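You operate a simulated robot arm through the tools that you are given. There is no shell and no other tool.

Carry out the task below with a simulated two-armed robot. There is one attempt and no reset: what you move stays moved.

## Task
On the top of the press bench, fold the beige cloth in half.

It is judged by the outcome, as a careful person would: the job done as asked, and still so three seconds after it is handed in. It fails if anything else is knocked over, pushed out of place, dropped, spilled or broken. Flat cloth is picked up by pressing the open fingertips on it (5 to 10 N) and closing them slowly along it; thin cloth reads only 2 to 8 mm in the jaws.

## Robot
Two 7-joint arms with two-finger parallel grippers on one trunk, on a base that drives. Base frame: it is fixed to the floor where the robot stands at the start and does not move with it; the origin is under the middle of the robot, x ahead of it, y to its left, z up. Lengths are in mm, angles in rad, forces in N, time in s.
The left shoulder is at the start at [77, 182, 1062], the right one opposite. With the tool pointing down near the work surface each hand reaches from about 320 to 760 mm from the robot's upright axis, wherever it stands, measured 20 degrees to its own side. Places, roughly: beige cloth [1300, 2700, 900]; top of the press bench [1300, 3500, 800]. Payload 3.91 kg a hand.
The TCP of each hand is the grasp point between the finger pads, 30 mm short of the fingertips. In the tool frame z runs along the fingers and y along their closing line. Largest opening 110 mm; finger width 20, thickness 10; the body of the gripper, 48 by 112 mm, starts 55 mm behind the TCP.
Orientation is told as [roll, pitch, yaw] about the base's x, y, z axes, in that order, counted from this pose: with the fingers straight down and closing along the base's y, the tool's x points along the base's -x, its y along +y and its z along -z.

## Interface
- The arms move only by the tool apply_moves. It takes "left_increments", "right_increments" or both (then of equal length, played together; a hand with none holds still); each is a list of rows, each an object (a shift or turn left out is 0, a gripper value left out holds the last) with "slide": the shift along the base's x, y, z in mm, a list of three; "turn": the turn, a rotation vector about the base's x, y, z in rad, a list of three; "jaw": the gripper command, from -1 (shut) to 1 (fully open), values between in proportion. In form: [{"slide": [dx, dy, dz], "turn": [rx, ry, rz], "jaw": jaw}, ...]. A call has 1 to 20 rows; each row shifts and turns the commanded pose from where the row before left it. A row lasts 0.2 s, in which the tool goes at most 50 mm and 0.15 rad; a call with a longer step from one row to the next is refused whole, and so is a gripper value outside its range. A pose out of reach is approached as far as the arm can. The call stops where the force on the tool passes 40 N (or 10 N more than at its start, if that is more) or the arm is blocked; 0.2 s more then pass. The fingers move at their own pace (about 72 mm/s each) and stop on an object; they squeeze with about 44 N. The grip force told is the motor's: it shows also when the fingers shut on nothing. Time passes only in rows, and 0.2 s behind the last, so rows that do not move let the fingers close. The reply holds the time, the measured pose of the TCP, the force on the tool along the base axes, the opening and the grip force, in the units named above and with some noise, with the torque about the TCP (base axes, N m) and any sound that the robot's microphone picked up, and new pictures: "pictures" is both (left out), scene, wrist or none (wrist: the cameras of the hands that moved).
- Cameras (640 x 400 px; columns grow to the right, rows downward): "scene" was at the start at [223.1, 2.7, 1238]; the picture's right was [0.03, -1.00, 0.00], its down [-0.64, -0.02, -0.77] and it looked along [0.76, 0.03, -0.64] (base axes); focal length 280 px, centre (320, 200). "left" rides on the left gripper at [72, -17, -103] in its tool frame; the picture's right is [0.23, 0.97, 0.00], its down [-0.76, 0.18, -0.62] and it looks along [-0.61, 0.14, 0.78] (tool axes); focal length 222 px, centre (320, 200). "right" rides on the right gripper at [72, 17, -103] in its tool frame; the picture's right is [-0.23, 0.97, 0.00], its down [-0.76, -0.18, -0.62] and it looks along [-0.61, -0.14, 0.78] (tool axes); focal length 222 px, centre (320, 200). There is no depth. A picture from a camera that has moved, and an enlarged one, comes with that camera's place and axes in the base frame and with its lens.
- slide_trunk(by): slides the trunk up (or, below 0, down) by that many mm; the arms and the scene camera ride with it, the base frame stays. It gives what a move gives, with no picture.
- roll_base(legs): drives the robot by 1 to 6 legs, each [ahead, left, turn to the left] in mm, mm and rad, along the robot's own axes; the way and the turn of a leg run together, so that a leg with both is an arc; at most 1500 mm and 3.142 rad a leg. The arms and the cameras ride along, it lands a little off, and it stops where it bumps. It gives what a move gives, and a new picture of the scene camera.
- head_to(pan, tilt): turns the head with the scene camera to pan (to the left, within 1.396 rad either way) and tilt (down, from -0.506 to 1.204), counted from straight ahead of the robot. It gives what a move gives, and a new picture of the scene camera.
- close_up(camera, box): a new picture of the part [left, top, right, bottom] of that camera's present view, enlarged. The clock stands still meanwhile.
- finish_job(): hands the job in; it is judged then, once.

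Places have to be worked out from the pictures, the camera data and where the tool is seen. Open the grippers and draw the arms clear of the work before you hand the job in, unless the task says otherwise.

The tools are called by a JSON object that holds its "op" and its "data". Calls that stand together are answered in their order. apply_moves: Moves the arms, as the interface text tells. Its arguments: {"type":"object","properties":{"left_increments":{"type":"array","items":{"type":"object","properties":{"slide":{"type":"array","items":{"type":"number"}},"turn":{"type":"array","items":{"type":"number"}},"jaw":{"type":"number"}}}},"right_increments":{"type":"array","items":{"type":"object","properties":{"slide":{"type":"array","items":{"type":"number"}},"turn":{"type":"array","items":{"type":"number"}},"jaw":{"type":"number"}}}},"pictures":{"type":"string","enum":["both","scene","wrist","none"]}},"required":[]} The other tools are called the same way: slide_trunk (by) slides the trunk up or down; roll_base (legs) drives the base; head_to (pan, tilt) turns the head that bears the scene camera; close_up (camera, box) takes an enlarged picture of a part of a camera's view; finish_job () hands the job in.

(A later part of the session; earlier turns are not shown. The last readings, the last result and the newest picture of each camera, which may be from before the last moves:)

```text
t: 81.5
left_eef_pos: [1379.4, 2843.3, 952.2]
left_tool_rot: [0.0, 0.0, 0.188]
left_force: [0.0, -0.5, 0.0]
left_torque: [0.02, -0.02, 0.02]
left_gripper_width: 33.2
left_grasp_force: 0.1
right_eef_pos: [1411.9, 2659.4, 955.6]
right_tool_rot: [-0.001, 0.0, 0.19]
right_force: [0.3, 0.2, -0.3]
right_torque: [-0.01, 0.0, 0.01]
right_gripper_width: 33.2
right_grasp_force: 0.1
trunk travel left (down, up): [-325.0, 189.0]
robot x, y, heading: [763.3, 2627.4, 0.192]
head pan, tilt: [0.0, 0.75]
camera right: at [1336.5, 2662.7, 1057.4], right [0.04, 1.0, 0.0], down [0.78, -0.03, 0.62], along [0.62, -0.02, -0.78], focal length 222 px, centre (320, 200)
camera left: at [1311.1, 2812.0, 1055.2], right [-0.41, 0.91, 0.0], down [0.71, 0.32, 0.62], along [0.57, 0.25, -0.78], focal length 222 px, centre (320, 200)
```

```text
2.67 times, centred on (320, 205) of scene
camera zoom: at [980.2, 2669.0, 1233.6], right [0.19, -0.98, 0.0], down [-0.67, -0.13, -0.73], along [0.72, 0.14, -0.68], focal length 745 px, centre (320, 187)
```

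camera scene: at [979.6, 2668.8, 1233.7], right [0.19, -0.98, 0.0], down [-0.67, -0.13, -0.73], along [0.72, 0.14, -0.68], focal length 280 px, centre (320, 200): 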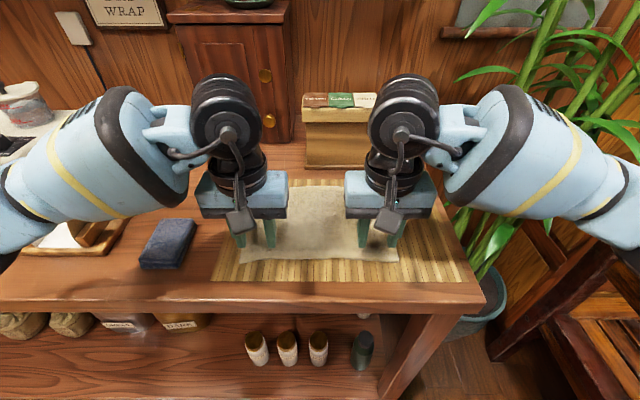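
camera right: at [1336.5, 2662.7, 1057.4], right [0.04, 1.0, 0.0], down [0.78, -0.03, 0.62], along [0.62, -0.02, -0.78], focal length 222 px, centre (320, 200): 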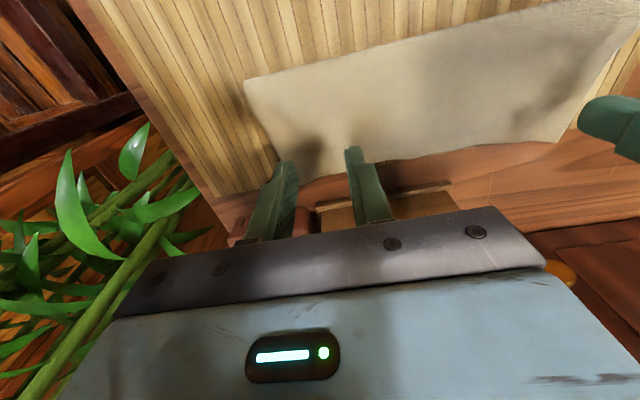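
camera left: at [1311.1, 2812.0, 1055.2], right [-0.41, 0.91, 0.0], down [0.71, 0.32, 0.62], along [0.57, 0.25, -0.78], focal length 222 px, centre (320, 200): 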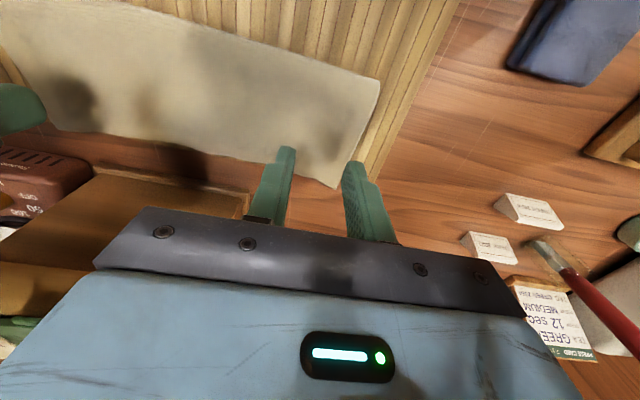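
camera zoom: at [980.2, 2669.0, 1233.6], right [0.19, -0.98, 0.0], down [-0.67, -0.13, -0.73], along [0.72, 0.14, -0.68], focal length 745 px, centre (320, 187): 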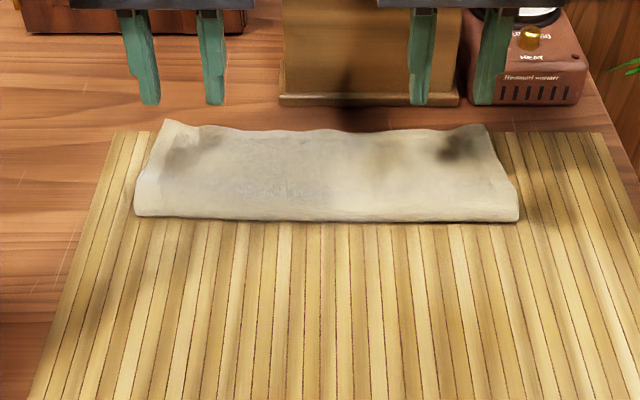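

The turned-back strip popped open and the cloth is now folded over, but the top layer seems to overshoot the bottom's back edge. I draw the hands up and back for a clear view.

{"op": "apply_moves", "data": {"left_increments": [{"slide": [0, 0, 30]}, {"slide": [-20, 15, 30]}, {"slide": [-25, 20, 30]}, {"slide": [-25, 20, 0]}, {"slide": [-25, 20, 0]}], "right_increments": [{"slide": [0, 0, 30]}, {"slide": [-25, -12, 30]}, {"slide": [-30, -15, 30]}, {"slide": [-30, -15, 0]}, {"slide": [-30, -15, 0]}], "pictures": "both"}}

{"op": "close_up", "data": {"camera": "scene", "box": [220, 140, 420, 265]}}

```text
t: 82.7
left_eef_pos: [1278.7, 2921.6, 1043.3]
left_tool_rot: [0.0, -0.001, 0.189]
left_force: [-0.6, 0.3, 0.0]
left_torque: [-0.01, -0.04, -0.01]
left_gripper_width: 33.0
left_grasp_force: 0.1
right_eef_pos: [1294.5, 2600.6, 1046.1]
right_tool_rot: [-0.001, -0.002, 0.191]
right_force: [0.3, 0.7, 0.6]
right_torque: [-0.02, -0.02, -0.01]
right_gripper_width: 33.0
right_grasp_force: 0.0
trunk travel left (down, up): [-325.0, 189.0]
robot x, y, heading: [762.1, 2625.7, 0.189]
head pan, tilt: [0.0, 0.75]
camera scene: at [978.7, 2669.0, 1233.9], right [0.19, -0.98, 0.0], down [-0.67, -0.13, -0.73], along [0.72, 0.14, -0.68], focal length 280 px, centre (320, 200)
camera right: at [1220.1, 2604.4, 1148.6], right [0.04, 1.0, 0.0], down [0.78, -0.03, 0.62], along [0.62, -0.02, -0.78], focal length 222 px, centre (320, 200)
camera left: at [1210.2, 2890.8, 1146.7], right [-0.41, 0.91, 0.0], down [0.71, 0.32, 0.62], along [0.57, 0.25, -0.78], focal length 222 px, centre (320, 200)
```

scene: 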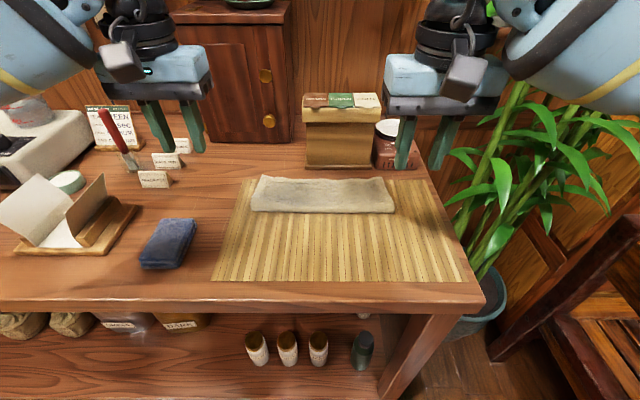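
right: 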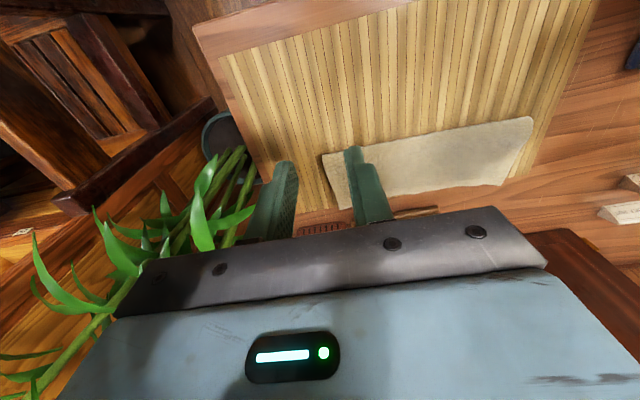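
left: 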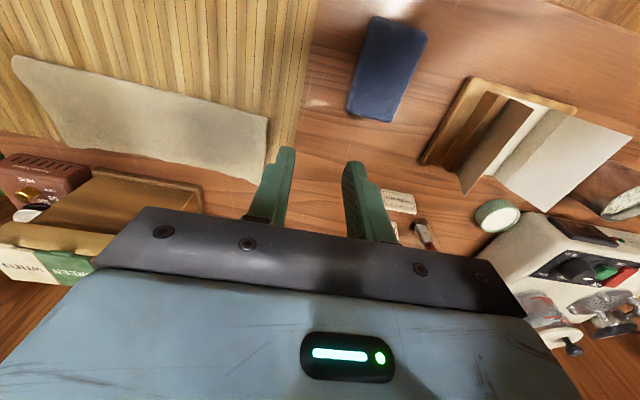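

```text
3.20 times, centred on (320, 202) of scene
camera zoom: at [978.7, 2669.0, 1233.9], right [0.19, -0.98, 0.0], down [-0.67, -0.13, -0.73], along [0.72, 0.14, -0.68], focal length 894 px, centre (320, 192)
```

zoom: 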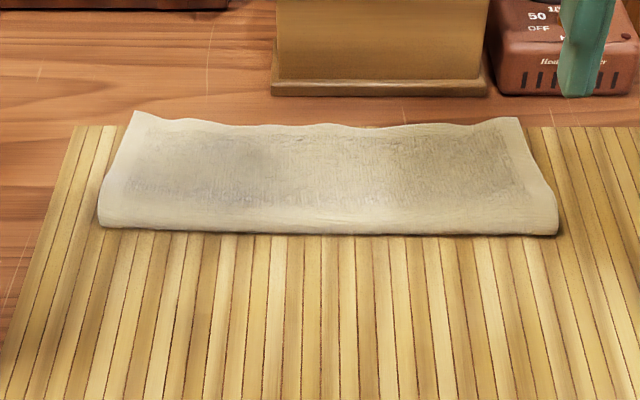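

I zoom with the wrist cameras at the side edges to see how the two layers line up.

{"op": "close_up", "data": {"camera": "left", "box": [0, 40, 290, 220]}}

{"op": "close_up", "data": {"camera": "right", "box": [310, 90, 560, 246]}}

```text
2.21 times, centred on (145, 130) of left
camera zoom: at [1210.2, 2890.8, 1146.7], right [-0.41, 0.91, 0.0], down [0.71, 0.32, 0.62], along [0.57, 0.25, -0.78], focal length 490 px, centre (706, 354)
```

zoom: 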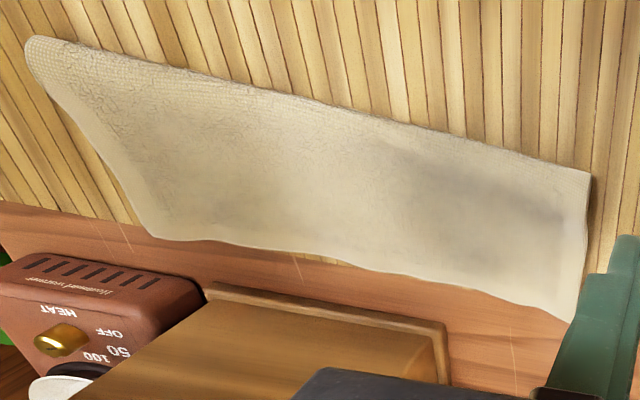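

```text
2.56 times, centred on (435, 168) of right
camera zoom: at [1220.1, 2604.4, 1148.6], right [0.04, 1.0, 0.0], down [0.78, -0.03, 0.62], along [0.62, -0.02, -0.78], focal length 569 px, centre (26, 282)
```

zoom: 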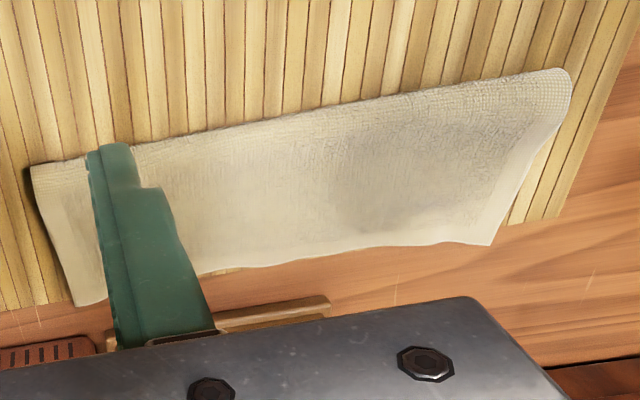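

The top layer overshoots: its corners are at about F≈703 mm from my axis while the bottom's back edge is at ≈667, so the fold line is ~15 mm too far. I'll re-grip the overhanging top edge (single layer there) and draw it back; first I move above those corners.

{"op": "apply_moves", "data": {"left_increments": [{"slide": [24, -11.5, 0], "jaw": -0.45}, {"slide": [24, -11.5, 0]}, {"slide": [24, -11.5, 0]}, {"slide": [24, -11.5, 0]}, {"slide": [24, -11.5, 0]}, {"slide": [23.6, -11.4, 0]}, {"slide": [0, 0, -28]}, {"slide": [0, 0, -28]}, {"slide": [0, 0, -28]}, {"slide": [0, 0, -28]}, {"slide": [0, 0, -25]}, {"slide": [0, 0, 0]}], "right_increments": [{"slide": [26.7, 9, 0], "jaw": -0.45}, {"slide": [26.7, 9, 0]}, {"slide": [26.7, 9, 0]}, {"slide": [26.7, 9, 0]}, {"slide": [26.7, 9, 0]}, {"slide": [26.4, 8.6, 0]}, {"slide": [0, 0, -28]}, {"slide": [0, 0, -28]}, {"slide": [0, 0, -28]}, {"slide": [0, 0, -28]}, {"slide": [0, 0, -28]}, {"slide": [0, 0, 0]}], "pictures": "both"}}

{"op": "close_up", "data": {"camera": "left", "box": [220, 90, 460, 240]}}

{"op": "close_up", "data": {"camera": "right", "box": [220, 90, 460, 240]}}

```text
t: 85.3
left_eef_pos: [1409.5, 2851.6, 900.9]
left_tool_rot: [0.0, -0.002, 0.189]
left_force: [-0.9, -0.2, 0.1]
left_torque: [0.0, -0.01, -0.01]
left_gripper_width: 30.3
left_grasp_force: 0.1
left hand out of reach, approached as far as the arm can: row 6
right_eef_pos: [1449.7, 2651.9, 900.9]
right_tool_rot: [-0.002, -0.001, 0.191]
right_force: [0.2, -0.8, -0.1]
right_torque: [-0.01, 0.03, -0.02]
right_gripper_width: 30.4
right_grasp_force: 0.0
right hand out of reach, approached as far as the arm can: row 6
trunk travel left (down, up): [-325.0, 189.0]
robot x, y, heading: [765.9, 2628.0, 0.19]
head pan, tilt: [0.0, 0.75]
camera scene: at [979.4, 2668.8, 1233.8], right [0.19, -0.98, 0.0], down [-0.67, -0.13, -0.73], along [0.72, 0.14, -0.68], focal length 280 px, centre (320, 200)
camera right: at [1376.0, 2655.3, 1004.7], right [0.04, 1.0, 0.0], down [0.78, -0.03, 0.62], along [0.62, -0.02, -0.78], focal length 222 px, centre (320, 200)
camera left: at [1341.7, 2820.7, 1005.3], right [-0.41, 0.91, 0.0], down [0.71, 0.32, 0.62], along [0.57, 0.25, -0.78], focal length 222 px, centre (320, 200)
```

scene: 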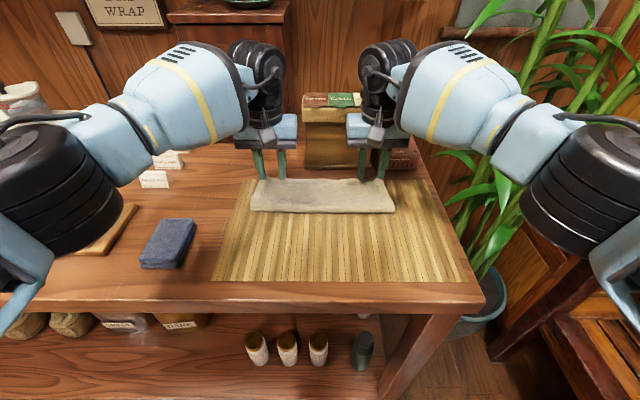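
right: 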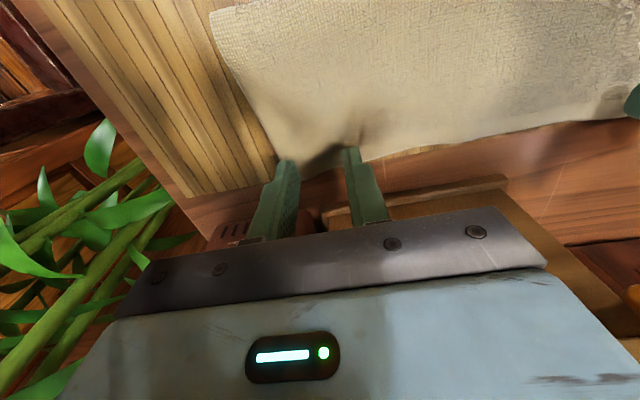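
left: 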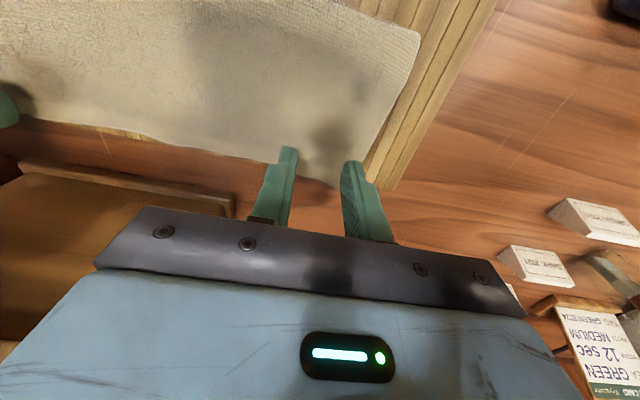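

```text
2.67 times, centred on (340, 165) of left
camera zoom: at [1341.7, 2820.7, 1005.3], right [-0.41, 0.91, 0.0], down [0.71, 0.32, 0.62], along [0.57, 0.25, -0.78], focal length 592 px, centre (267, 293)
```

zoom: 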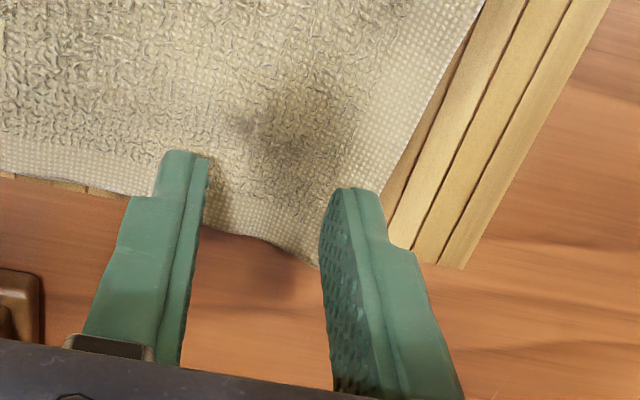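

```text
2.67 times, centred on (340, 165) of right
camera zoom: at [1376.0, 2655.3, 1004.7], right [0.04, 1.0, 0.0], down [0.78, -0.03, 0.62], along [0.62, -0.02, -0.78], focal length 592 px, centre (267, 293)
```

zoom: 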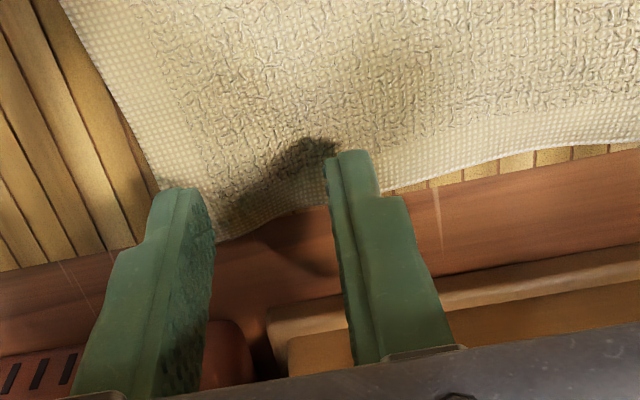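

Both hands hit their reach limit about 10 mm short (F≈678, want ≈688). Leaning the hands back slightly (fingers pointing a bit forward) gains reach, so I tilt 0.12 rad about the hands' closing axis.

{"op": "apply_moves", "data": {"left_increments": [{"turn": [0.0113, -0.0589, 0]}, {"turn": [0.0113, -0.0589, 0]}, {"slide": [0, 0, 0]}], "right_increments": [{"turn": [0.0113, -0.0589, 0]}, {"turn": [0.0113, -0.0589, 0]}, {"slide": [0, 0, 0]}], "pictures": "wrist"}}

```text
t: 86.1
left_eef_pos: [1410.1, 2852.3, 901.0]
left_tool_rot: [0.0, -0.122, 0.192]
left_force: [0.7, 0.3, -0.1]
left_torque: [0.02, 0.03, 0.01]
left_gripper_width: 30.2
left_grasp_force: 0.1
right_eef_pos: [1449.1, 2652.2, 902.6]
right_tool_rot: [0.0, -0.122, 0.19]
right_force: [0.2, 0.1, 0.0]
right_torque: [0.04, 0.0, 0.0]
right_gripper_width: 30.5
right_grasp_force: 0.1
trunk travel left (down, up): [-325.0, 189.0]
robot x, y, heading: [761.9, 2628.8, 0.191]
head pan, tilt: [0.0, 0.75]
camera right: at [1363.7, 2653.0, 995.1], right [0.04, 1.0, 0.03], down [0.7, -0.05, 0.71], along [0.71, -0.01, -0.7], focal length 222 px, centre (320, 200)
camera left: at [1331.3, 2818.9, 995.7], right [-0.41, 0.91, -0.03], down [0.64, 0.3, 0.71], along [0.66, 0.27, -0.7], focal length 222 px, centre (320, 200)
```

right: 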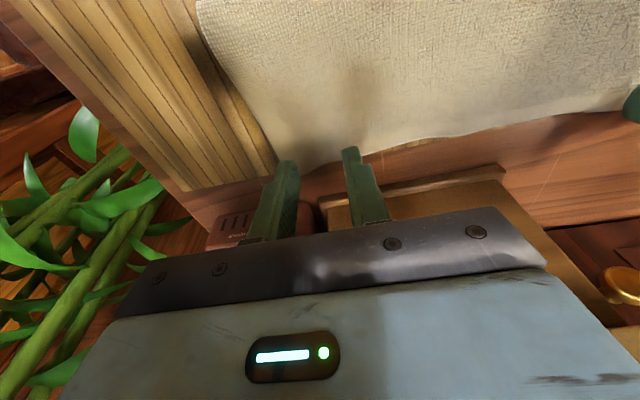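
left: 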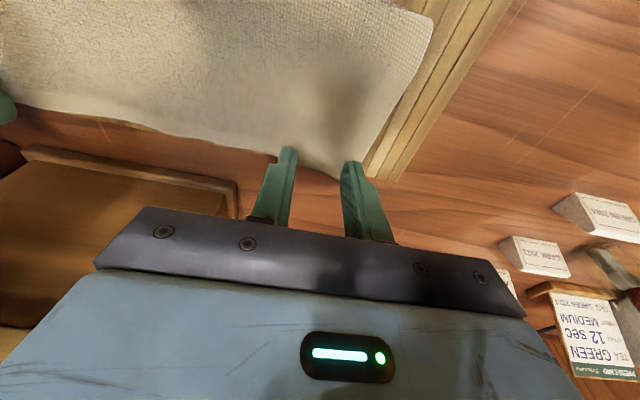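

The tilt worked and the commanded pose stayed where the arm was, so I now slide forward along the bench depth: left +10 mm, right +6 mm.

{"op": "apply_moves", "data": {"left_increments": [{"slide": [5, 1, 0]}, {"slide": [5, 1, 0]}, {"slide": [0, 0, -5]}, {"slide": [0, 0, 0]}], "right_increments": [{"slide": [3, 0.6, 0]}, {"slide": [3, 0.6, 0]}, {"slide": [0, 0, -7]}, {"slide": [0, 0, 0]}], "pictures": "wrist"}}

{"op": "close_up", "data": {"camera": "left", "box": [220, 90, 460, 240]}}

{"op": "close_up", "data": {"camera": "right", "box": [220, 90, 460, 240]}}

```text
t: 87.1
left_eef_pos: [1421.0, 2853.5, 895.7]
left_tool_rot: [0.0, -0.122, 0.19]
left_force: [0.7, 0.0, -0.2]
left_torque: [-0.03, 0.01, -0.02]
left_gripper_width: 30.2
left_grasp_force: 0.0
right_eef_pos: [1455.3, 2654.0, 895.4]
right_tool_rot: [0.0, -0.12, 0.188]
right_force: [0.0, -0.3, -0.3]
right_torque: [-0.02, 0.03, -0.01]
right_gripper_width: 30.2
right_grasp_force: 0.0
trunk travel left (down, up): [-325.0, 189.0]
robot x, y, heading: [766.3, 2627.8, 0.187]
head pan, tilt: [0.0, 0.75]
camera right: at [1369.5, 2654.9, 988.1], right [0.04, 1.0, 0.03], down [0.7, -0.05, 0.71], along [0.71, -0.01, -0.7], focal length 222 px, centre (320, 200)
camera left: at [1341.6, 2821.2, 989.9], right [-0.41, 0.91, -0.03], down [0.64, 0.3, 0.71], along [0.66, 0.27, -0.7], focal length 222 px, centre (320, 200)
```

right: 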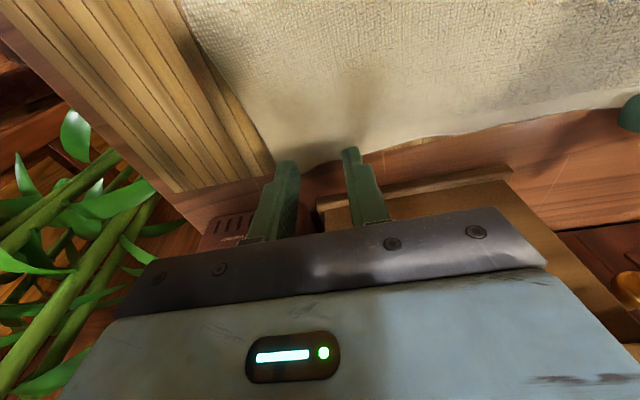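
left: 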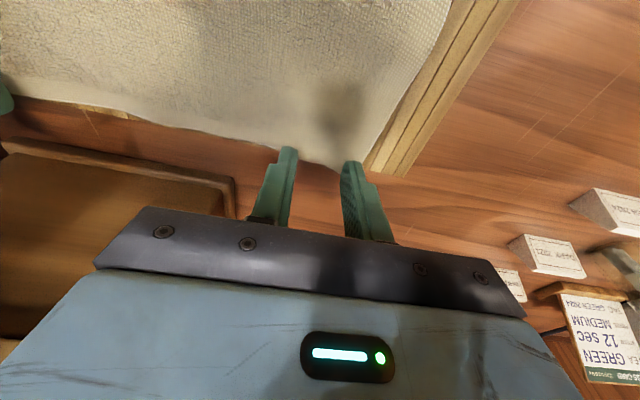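

```text
2.67 times, centred on (340, 165) of left
camera zoom: at [1341.6, 2821.2, 989.9], right [-0.41, 0.91, -0.03], down [0.64, 0.3, 0.71], along [0.66, 0.27, -0.7], focal length 592 px, centre (267, 293)
```

zoom: 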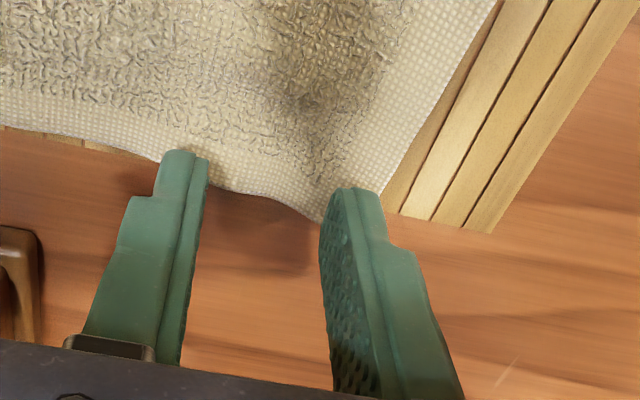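

```text
2.67 times, centred on (340, 165) of right
camera zoom: at [1369.5, 2654.9, 988.1], right [0.04, 1.0, 0.03], down [0.7, -0.05, 0.71], along [0.71, -0.01, -0.7], focal length 592 px, centre (267, 293)
```

zoom: 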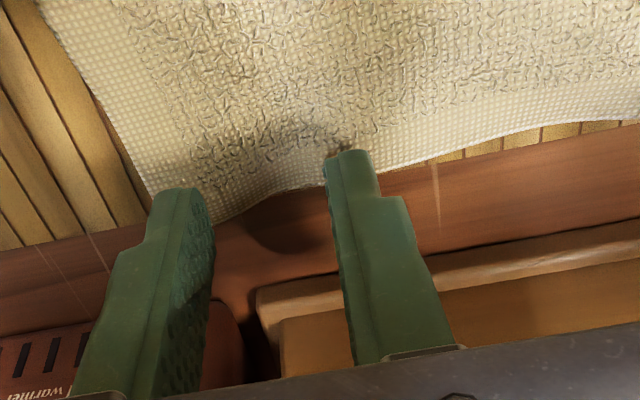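

The outer fingers are right at the side edges, so I shift both 6 mm inward and lower to just above contact, then in small steps.

{"op": "apply_moves", "data": {"left_increments": [{"slide": [1.1, -5.9, 0]}, {"slide": [0, 0, -4]}, {"slide": [0, 0, -4]}, {"slide": [0, 0, 0]}], "right_increments": [{"slide": [-1.1, 5.9, 0]}, {"slide": [0, 0, -4]}, {"slide": [0, 0, -4]}, {"slide": [0, 0, 0]}], "pictures": "none"}}

{"op": "apply_moves", "data": {"left_increments": [{"slide": [0, 0, -2]}, {"slide": [0, 0, 0]}], "right_increments": [{"slide": [0, 0, -2]}, {"slide": [0, 0, 0]}], "pictures": "none"}}

```text
t: 88.1
left_eef_pos: [1424.4, 2847.7, 888.5]
left_tool_rot: [0.0, -0.122, 0.188]
left_force: [0.8, -0.4, 0.5]
left_torque: [0.01, -0.01, -0.03]
left_gripper_width: 30.6
left_grasp_force: 0.1
right_eef_pos: [1453.4, 2660.2, 887.1]
right_tool_rot: [0.001, -0.12, 0.19]
right_force: [0.3, 0.1, 0.2]
right_torque: [-0.01, 0.0, 0.0]
right_gripper_width: 30.2
right_grasp_force: 0.0
trunk travel left (down, up): [-325.0, 189.0]
robot x, y, heading: [761.7, 2625.6, 0.189]
head pan, tilt: [0.0, 0.75]
```

```text
t: 88.7
left_eef_pos: [1424.6, 2848.4, 886.6]
left_tool_rot: [0.0, -0.121, 0.191]
left_force: [-0.6, -0.8, 0.1]
left_torque: [0.03, 0.0, -0.02]
left_gripper_width: 30.5
left_grasp_force: 0.1
right_eef_pos: [1454.6, 2658.8, 885.7]
right_tool_rot: [0.001, -0.121, 0.191]
right_force: [-0.4, 0.4, -0.6]
right_torque: [-0.01, 0.0, 0.02]
right_gripper_width: 30.2
right_grasp_force: 0.1
trunk travel left (down, up): [-325.0, 189.0]
robot x, y, heading: [764.8, 2625.1, 0.191]
head pan, tilt: [0.0, 0.75]
```

No contact yet; I continue in 1.5 mm steps.

{"op": "apply_moves", "data": {"left_increments": [{"slide": [0, 0, -1.5]}, {"slide": [0, 0, 0]}], "right_increments": [{"slide": [0, 0, -1.5]}, {"slide": [0, 0, 0]}], "pictures": "none"}}

{"op": "apply_moves", "data": {"left_increments": [{"slide": [0, 0, -1]}, {"slide": [0, 0, 0]}], "right_increments": [{"slide": [0, 0, -1]}, {"slide": [0, 0, 0]}], "pictures": "none"}}

```text
t: 89.3
left_eef_pos: [1423.6, 2847.5, 884.2]
left_tool_rot: [0.0, -0.12, 0.19]
left_force: [0.3, -0.6, 1.3]
left_torque: [-0.01, -0.02, -0.02]
left_gripper_width: 29.9
left_grasp_force: 0.1
right_eef_pos: [1454.4, 2659.9, 884.9]
right_tool_rot: [0.001, -0.122, 0.191]
right_force: [1.0, 1.5, 2.2]
right_torque: [0.0, 0.01, -0.01]
right_gripper_width: 30.3
right_grasp_force: 0.0
trunk travel left (down, up): [-325.0, 189.0]
robot x, y, heading: [762.6, 2627.2, 0.188]
head pan, tilt: [0.0, 0.75]
```

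```text
t: 89.9
left_eef_pos: [1424.6, 2847.5, 884.4]
left_tool_rot: [-0.001, -0.12, 0.192]
left_force: [-0.6, 0.0, 3.9]
left_torque: [0.02, 0.05, 0.0]
left_gripper_width: 30.2
left_grasp_force: 0.0
right_eef_pos: [1452.3, 2660.1, 883.7]
right_tool_rot: [-0.001, -0.122, 0.191]
right_force: [0.9, 1.3, 5.0]
right_torque: [-0.02, 0.0, -0.04]
right_gripper_width: 30.1
right_grasp_force: 0.1
trunk travel left (down, up): [-325.0, 189.0]
robot x, y, heading: [760.0, 2628.8, 0.185]
head pan, tilt: [0.0, 0.75]
```

Light contact on both (3.9 and 5.0 N). I press 0.5 mm more and close slowly to pinch the top layer's edge.

{"op": "apply_moves", "data": {"left_increments": [{"slide": [0, 0, -0.7]}, {"jaw": -0.5}, {"jaw": -0.55}, {"jaw": -0.6}, {"jaw": -0.65}, {"jaw": -0.7}, {"jaw": -0.75}, {"jaw": -0.8}, {"jaw": -0.85}, {"jaw": -0.9}, {"jaw": -0.95}, {"jaw": -1}, {"jaw": -1}, {"jaw": -1}], "right_increments": [{"slide": [0, 0, -0.5]}, {"jaw": -0.5}, {"jaw": -0.55}, {"jaw": -0.6}, {"jaw": -0.65}, {"jaw": -0.7}, {"jaw": -0.75}, {"jaw": -0.8}, {"jaw": -0.85}, {"jaw": -0.9}, {"jaw": -0.95}, {"jaw": -1}, {"jaw": -1}, {"jaw": -1}], "pictures": "wrist"}}

{"op": "close_up", "data": {"camera": "left", "box": [220, 90, 460, 240]}}

{"op": "close_up", "data": {"camera": "right", "box": [220, 90, 460, 240]}}

```text
t: 92.9
left_eef_pos: [1423.5, 2846.7, 884.5]
left_tool_rot: [-0.003, -0.122, 0.188]
left_force: [1.7, -12.9, 7.4]
left_torque: [-0.39, -0.05, 0.07]
left_gripper_width: 2.9
left_grasp_force: 42.3
right_eef_pos: [1454.2, 2660.7, 883.4]
right_tool_rot: [0.001, -0.123, 0.193]
right_force: [-1.6, 11.5, 6.3]
right_torque: [0.32, 0.04, -0.1]
right_gripper_width: 3.1
right_grasp_force: 42.6
trunk travel left (down, up): [-325.0, 189.0]
robot x, y, heading: [764.8, 2630.2, 0.19]
head pan, tilt: [0.0, 0.75]
camera right: at [1366.9, 2660.3, 976.8], right [0.04, 1.0, 0.03], down [0.7, -0.05, 0.71], along [0.71, -0.01, -0.7], focal length 222 px, centre (320, 200)
camera left: at [1343.2, 2814.1, 978.2], right [-0.4, 0.91, -0.03], down [0.63, 0.3, 0.71], along [0.66, 0.27, -0.7], focal length 222 px, centre (320, 200)
```

right: 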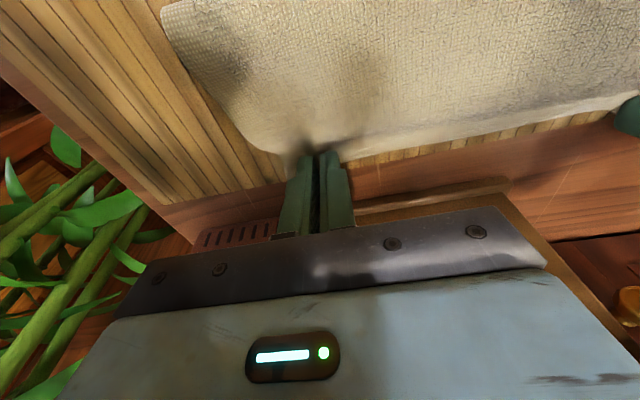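
left: 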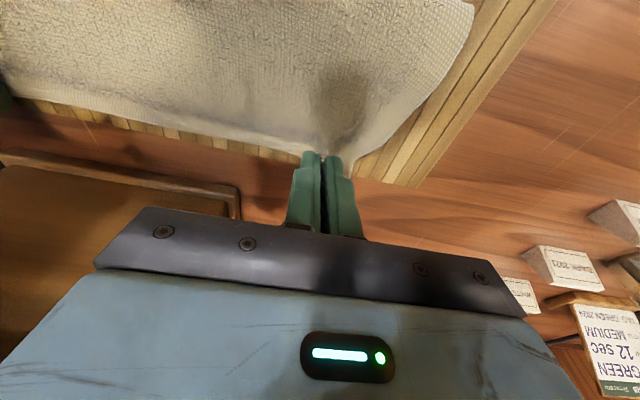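

```text
2.67 times, centred on (340, 165) of left
camera zoom: at [1343.2, 2814.1, 978.2], right [-0.4, 0.91, -0.03], down [0.63, 0.3, 0.71], along [0.66, 0.27, -0.7], focal length 592 px, centre (267, 293)
```

zoom: 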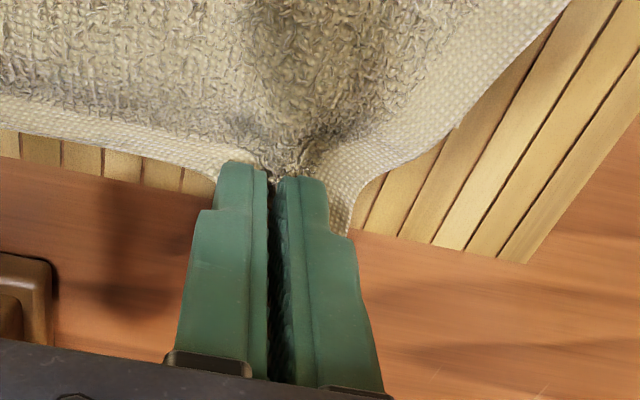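

```text
2.67 times, centred on (340, 165) of right
camera zoom: at [1366.9, 2660.3, 976.8], right [0.04, 1.0, 0.03], down [0.7, -0.05, 0.71], along [0.71, -0.01, -0.7], focal length 592 px, centre (267, 293)
```

zoom: 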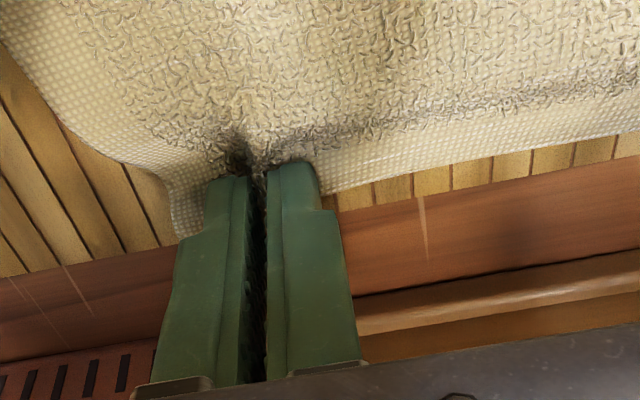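

Both top-layer corners are gripped (2.9 and 3.1 mm). I lift ~44 mm while moving 20 mm back, then look for the bottom layer's back edge.

{"op": "apply_moves", "data": {"left_increments": [{"slide": [0.3, -1.7, 4]}, {"slide": [-2.6, -2.3, 8]}, {"slide": [-4.6, -2.6, 10]}, {"slide": [-5.9, -1.1, 12]}, {"slide": [-5.9, -1.1, 10]}, {"slide": [0, 0, 0]}], "right_increments": [{"slide": [-0.3, 1.7, 4]}, {"slide": [-3.2, 1.1, 8]}, {"slide": [-5.2, 0.7, 10]}, {"slide": [-5.9, -1.1, 12]}, {"slide": [-5.9, -1.1, 10]}, {"slide": [0, 0, 0]}], "pictures": "both"}}

{"op": "close_up", "data": {"camera": "scene", "box": [220, 140, 420, 265]}}

```text
t: 94.3
left_eef_pos: [1405.7, 2839.4, 927.0]
left_tool_rot: [0.0, -0.121, 0.192]
left_force: [0.6, -2.2, -0.4]
left_torque: [-0.04, 0.01, -0.02]
left_gripper_width: 2.5
left_grasp_force: 42.7
right_eef_pos: [1433.6, 2660.6, 927.3]
right_tool_rot: [0.001, -0.12, 0.189]
right_force: [0.5, 2.5, -0.1]
right_torque: [0.06, 0.04, -0.02]
right_gripper_width: 3.1
right_grasp_force: 43.1
trunk travel left (down, up): [-325.0, 189.0]
robot x, y, heading: [761.2, 2627.3, 0.19]
head pan, tilt: [0.0, 0.75]
camera scene: at [980.0, 2668.9, 1233.6], right [0.19, -0.98, 0.0], down [-0.67, -0.13, -0.73], along [0.72, 0.14, -0.68], focal length 280 px, centre (320, 200)
camera right: at [1348.0, 2661.6, 1020.7], right [0.04, 1.0, 0.03], down [0.7, -0.05, 0.71], along [0.71, -0.01, -0.7], focal length 222 px, centre (320, 200)
camera left: at [1325.8, 2806.3, 1021.0], right [-0.41, 0.91, -0.03], down [0.64, 0.3, 0.71], along [0.66, 0.27, -0.7], focal length 222 px, centre (320, 200)
```

scene: 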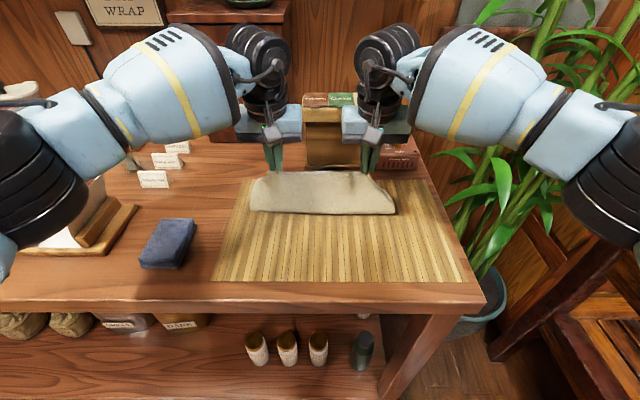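
right: 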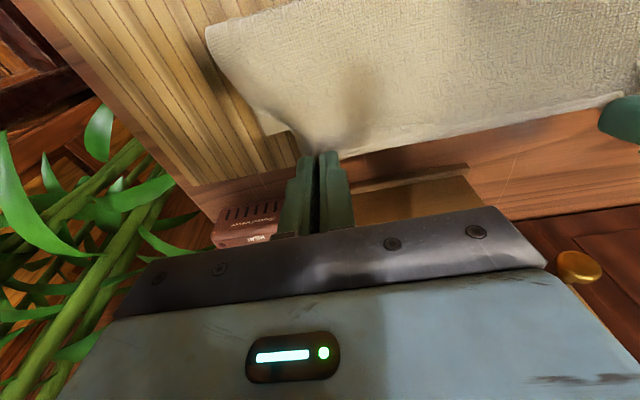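
left: 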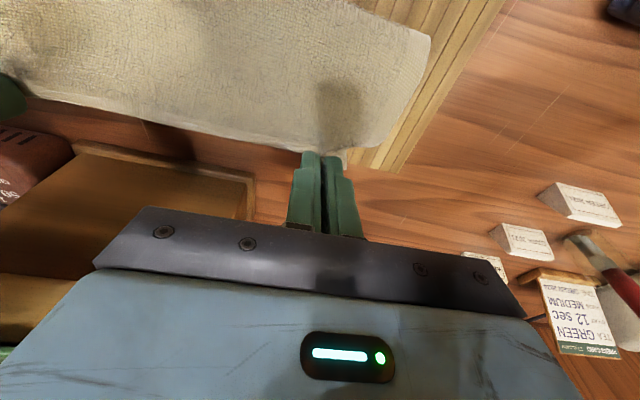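

```text
3.20 times, centred on (320, 202) of scene
camera zoom: at [980.0, 2668.9, 1233.6], right [0.19, -0.98, 0.0], down [-0.67, -0.13, -0.73], along [0.72, 0.14, -0.68], focal length 894 px, centre (320, 192)
```

zoom: 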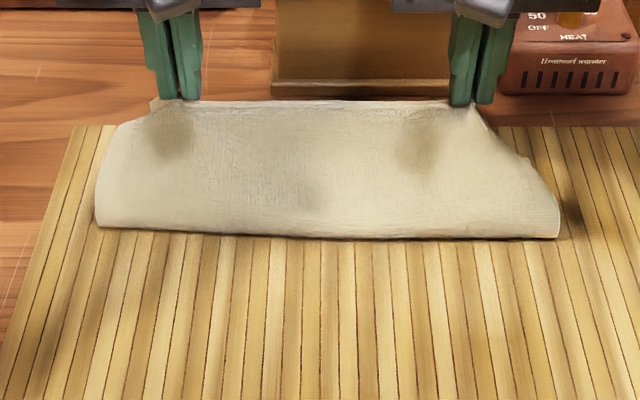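

I can see the bottom layer's right back corner (scene ~29 mm short of the mat's back edge, i.e. F≈671 in hand frame), so it hasn't moved. I'll take the held edge back over the robot side to reset the bend line to the true middle (F≈580), while returning the hands to vertical.

{"op": "apply_moves", "data": {"left_increments": [{"slide": [-14.7, -2.8, 9]}, {"slide": [-17.7, -3.4, 8]}, {"slide": [-17.7, -3.4, 4], "turn": [-0.0113, 0.0589, 0]}, {"slide": [-17.7, -3.4, 2], "turn": [-0.0113, 0.0589, 0]}, {"slide": [-17.7, -3.4, -1]}, {"slide": [-15.7, -3.0, -3]}, {"slide": [-13.7, -2.6, -6]}, {"slide": [0, 0, 0]}], "right_increments": [{"slide": [-11.8, -2.3, 9]}, {"slide": [-15.7, -3.0, 8]}, {"slide": [-16.7, -3.2, 4], "turn": [-0.0113, 0.0589, 0]}, {"slide": [-16.7, -3.2, 2], "turn": [-0.0113, 0.0589, 0]}, {"slide": [-16.7, -3.2, -1]}, {"slide": [-14.7, -2.8, -3]}, {"slide": [-13.3, -2.6, -6]}, {"slide": [0, 0, 0]}], "pictures": "both"}}

{"op": "close_up", "data": {"camera": "scene", "box": [220, 140, 420, 265]}}

```text
t: 96.1
left_eef_pos: [1290.1, 2818.1, 939.0]
left_tool_rot: [0.0, 0.001, 0.193]
left_force: [0.8, -2.5, 0.3]
left_torque: [-0.03, -0.03, 0.03]
left_gripper_width: 2.7
left_grasp_force: 43.0
right_eef_pos: [1327.3, 2640.9, 940.1]
right_tool_rot: [0.001, -0.001, 0.19]
right_force: [0.5, 3.0, -0.8]
right_torque: [0.06, -0.03, -0.05]
right_gripper_width: 3.3
right_grasp_force: 43.2
trunk travel left (down, up): [-325.0, 189.0]
robot x, y, heading: [761.0, 2627.8, 0.19]
head pan, tilt: [0.0, 0.75]
camera scene: at [979.9, 2669.0, 1233.7], right [0.19, -0.98, 0.0], down [-0.67, -0.13, -0.73], along [0.72, 0.14, -0.68], focal length 280 px, centre (320, 200)
camera right: at [1253.5, 2644.2, 1043.1], right [0.04, 1.0, 0.0], down [0.78, -0.03, 0.62], along [0.62, -0.02, -0.78], focal length 222 px, centre (320, 200)
camera left: at [1222.2, 2787.3, 1043.4], right [-0.41, 0.91, 0.0], down [0.71, 0.32, 0.62], along [0.57, 0.25, -0.78], focal length 222 px, centre (320, 200)
```

scene: 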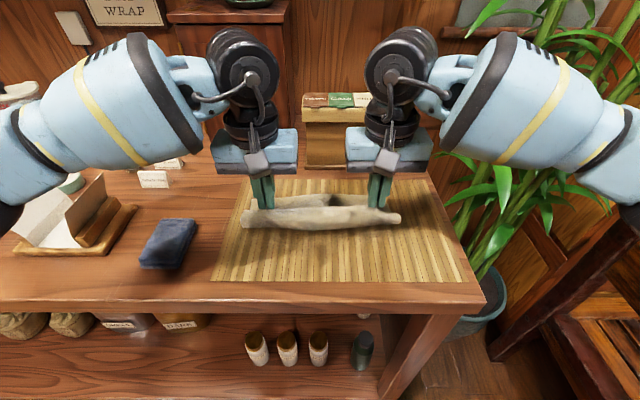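
right: 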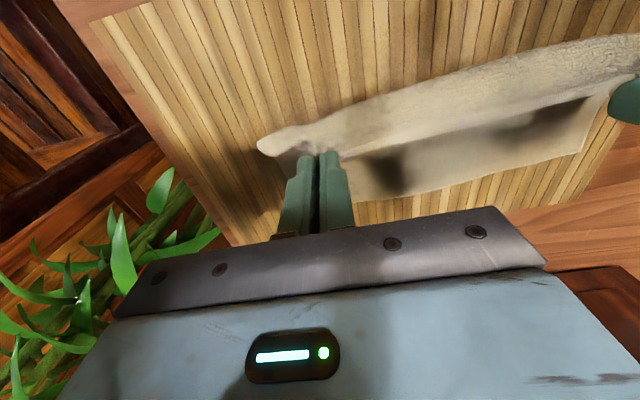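
left: 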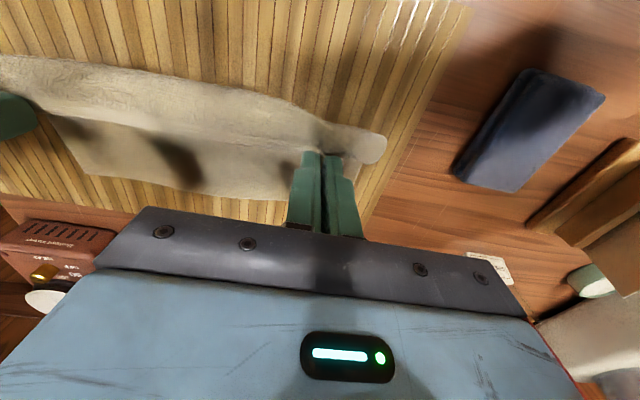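

```text
3.20 times, centred on (320, 202) of scene
camera zoom: at [979.9, 2669.0, 1233.7], right [0.19, -0.98, 0.0], down [-0.67, -0.13, -0.73], along [0.72, 0.14, -0.68], focal length 894 px, centre (320, 192)
```

zoom: 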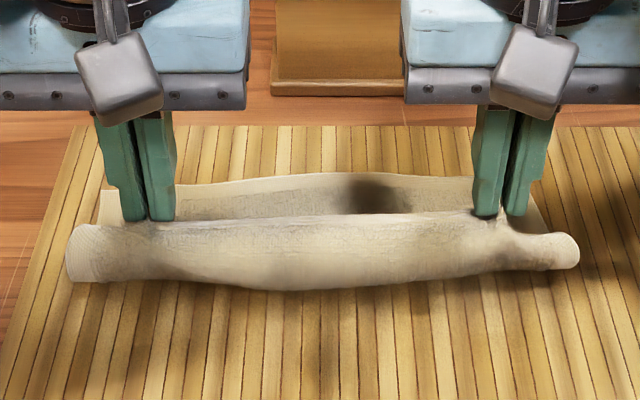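

Pulling back dragged the whole cloth ~30 mm toward me, but it's intact: the bottom layer's back edge is now visible at about F≈640, and the bend is near F≈550. I lay the held edge forward and down on a taut arc to land on that back edge.

{"op": "apply_moves", "data": {"left_increments": [{"slide": [15.7, 3.0, 2]}, {"slide": [14.7, 2.8, -1]}, {"slide": [12.8, 2.5, -7]}, {"slide": [9.8, 1.9, -9]}, {"slide": [7.9, 1.5, -11]}, {"slide": [4.9, 0.9, -12]}, {"slide": [0, 0, 0]}], "right_increments": [{"slide": [15.7, 3.0, 2]}, {"slide": [14.7, 2.8, -1]}, {"slide": [12.8, 2.5, -7]}, {"slide": [9.8, 1.9, -9]}, {"slide": [7.9, 1.5, -11]}, {"slide": [4.9, 0.9, -12]}, {"slide": [0, 0, 0]}], "pictures": "both"}}

{"op": "close_up", "data": {"camera": "scene", "box": [220, 140, 420, 265]}}

```text
t: 97.7
left_eef_pos: [1355.7, 2830.2, 900.9]
left_tool_rot: [0.0, -0.001, 0.19]
left_force: [0.8, -4.2, -0.3]
left_torque: [-0.1, 0.0, -0.02]
left_gripper_width: 2.7
left_grasp_force: 42.9
right_eef_pos: [1392.3, 2653.4, 902.1]
right_tool_rot: [0.0, -0.001, 0.191]
right_force: [-1.3, 2.4, 0.6]
right_torque: [0.07, 0.0, -0.01]
right_gripper_width: 3.2
right_grasp_force: 42.9
trunk travel left (down, up): [-325.0, 189.0]
robot x, y, heading: [760.5, 2625.8, 0.191]
head pan, tilt: [0.0, 0.75]
camera scene: at [979.6, 2668.9, 1233.8], right [0.19, -0.98, 0.0], down [-0.67, -0.13, -0.73], along [0.72, 0.14, -0.68], focal length 280 px, centre (320, 200)
camera right: at [1319.5, 2656.5, 1004.3], right [0.04, 1.0, 0.0], down [0.78, -0.03, 0.62], along [0.62, -0.02, -0.78], focal length 222 px, centre (320, 200)
camera left: at [1287.6, 2799.8, 1004.9], right [-0.41, 0.91, 0.0], down [0.71, 0.32, 0.62], along [0.57, 0.25, -0.78], focal length 222 px, centre (320, 200)
```

scene: 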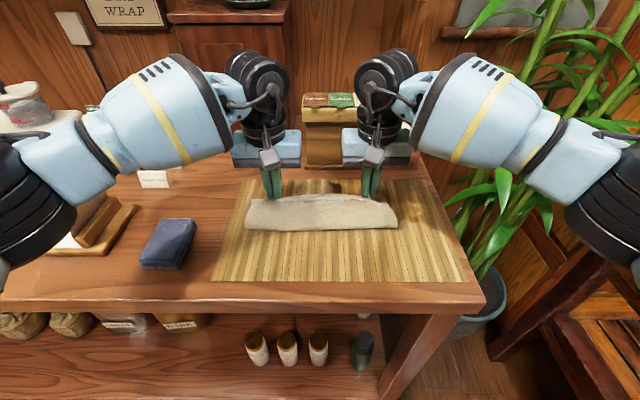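
right: 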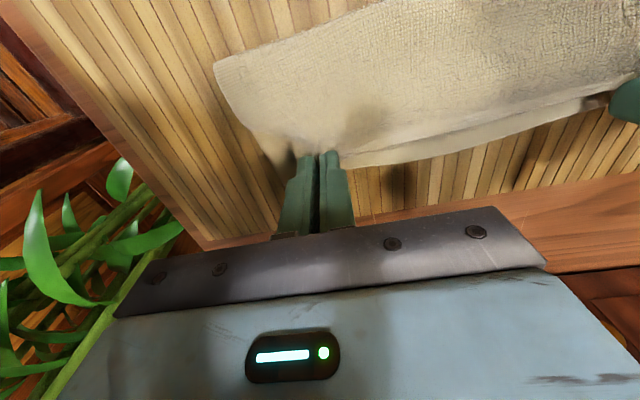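
left: 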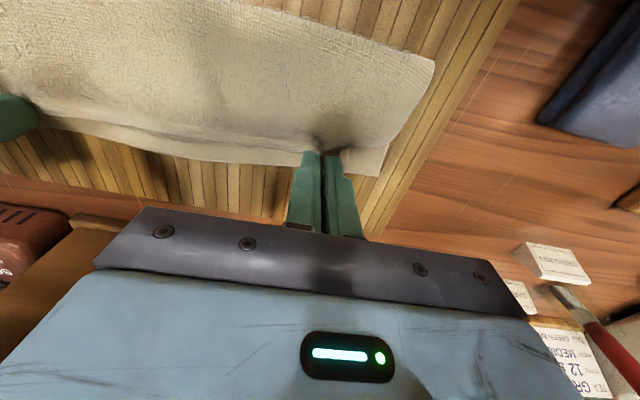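

```text
3.20 times, centred on (320, 202) of scene
camera zoom: at [979.6, 2668.9, 1233.8], right [0.19, -0.98, 0.0], down [-0.67, -0.13, -0.73], along [0.72, 0.14, -0.68], focal length 894 px, centre (320, 192)
```

zoom: 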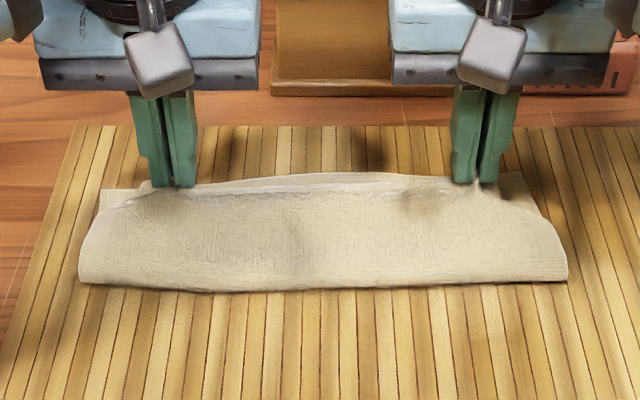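

The top edge is nearly over the bottom's back edge, which peeks out slightly behind. I zoom in with both wrist cameras to compare the edges before final lowering.

{"op": "close_up", "data": {"camera": "left", "box": [160, 60, 448, 240]}}

{"op": "close_up", "data": {"camera": "right", "box": [200, 60, 488, 240]}}

```text
2.22 times, centred on (304, 150) of left
camera zoom: at [1287.6, 2799.8, 1004.9], right [-0.41, 0.91, 0.0], down [0.71, 0.32, 0.62], along [0.57, 0.25, -0.78], focal length 494 px, centre (356, 311)
```

zoom: 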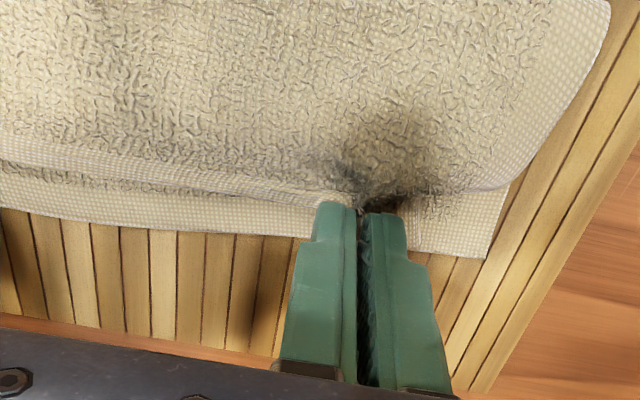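

```text
2.22 times, centred on (344, 150) of right
camera zoom: at [1319.5, 2656.5, 1004.3], right [0.04, 1.0, 0.0], down [0.78, -0.03, 0.62], along [0.62, -0.02, -0.78], focal length 494 px, centre (267, 311)
```

zoom: 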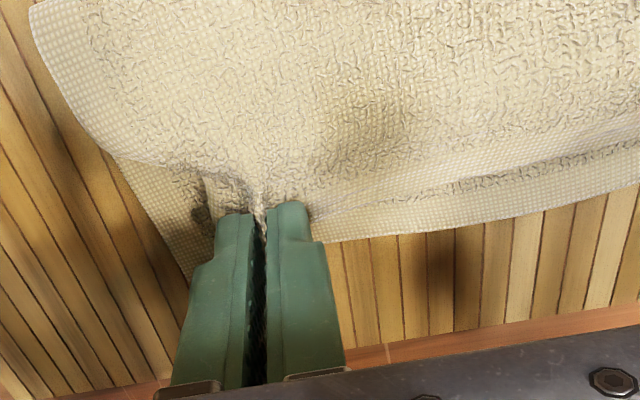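

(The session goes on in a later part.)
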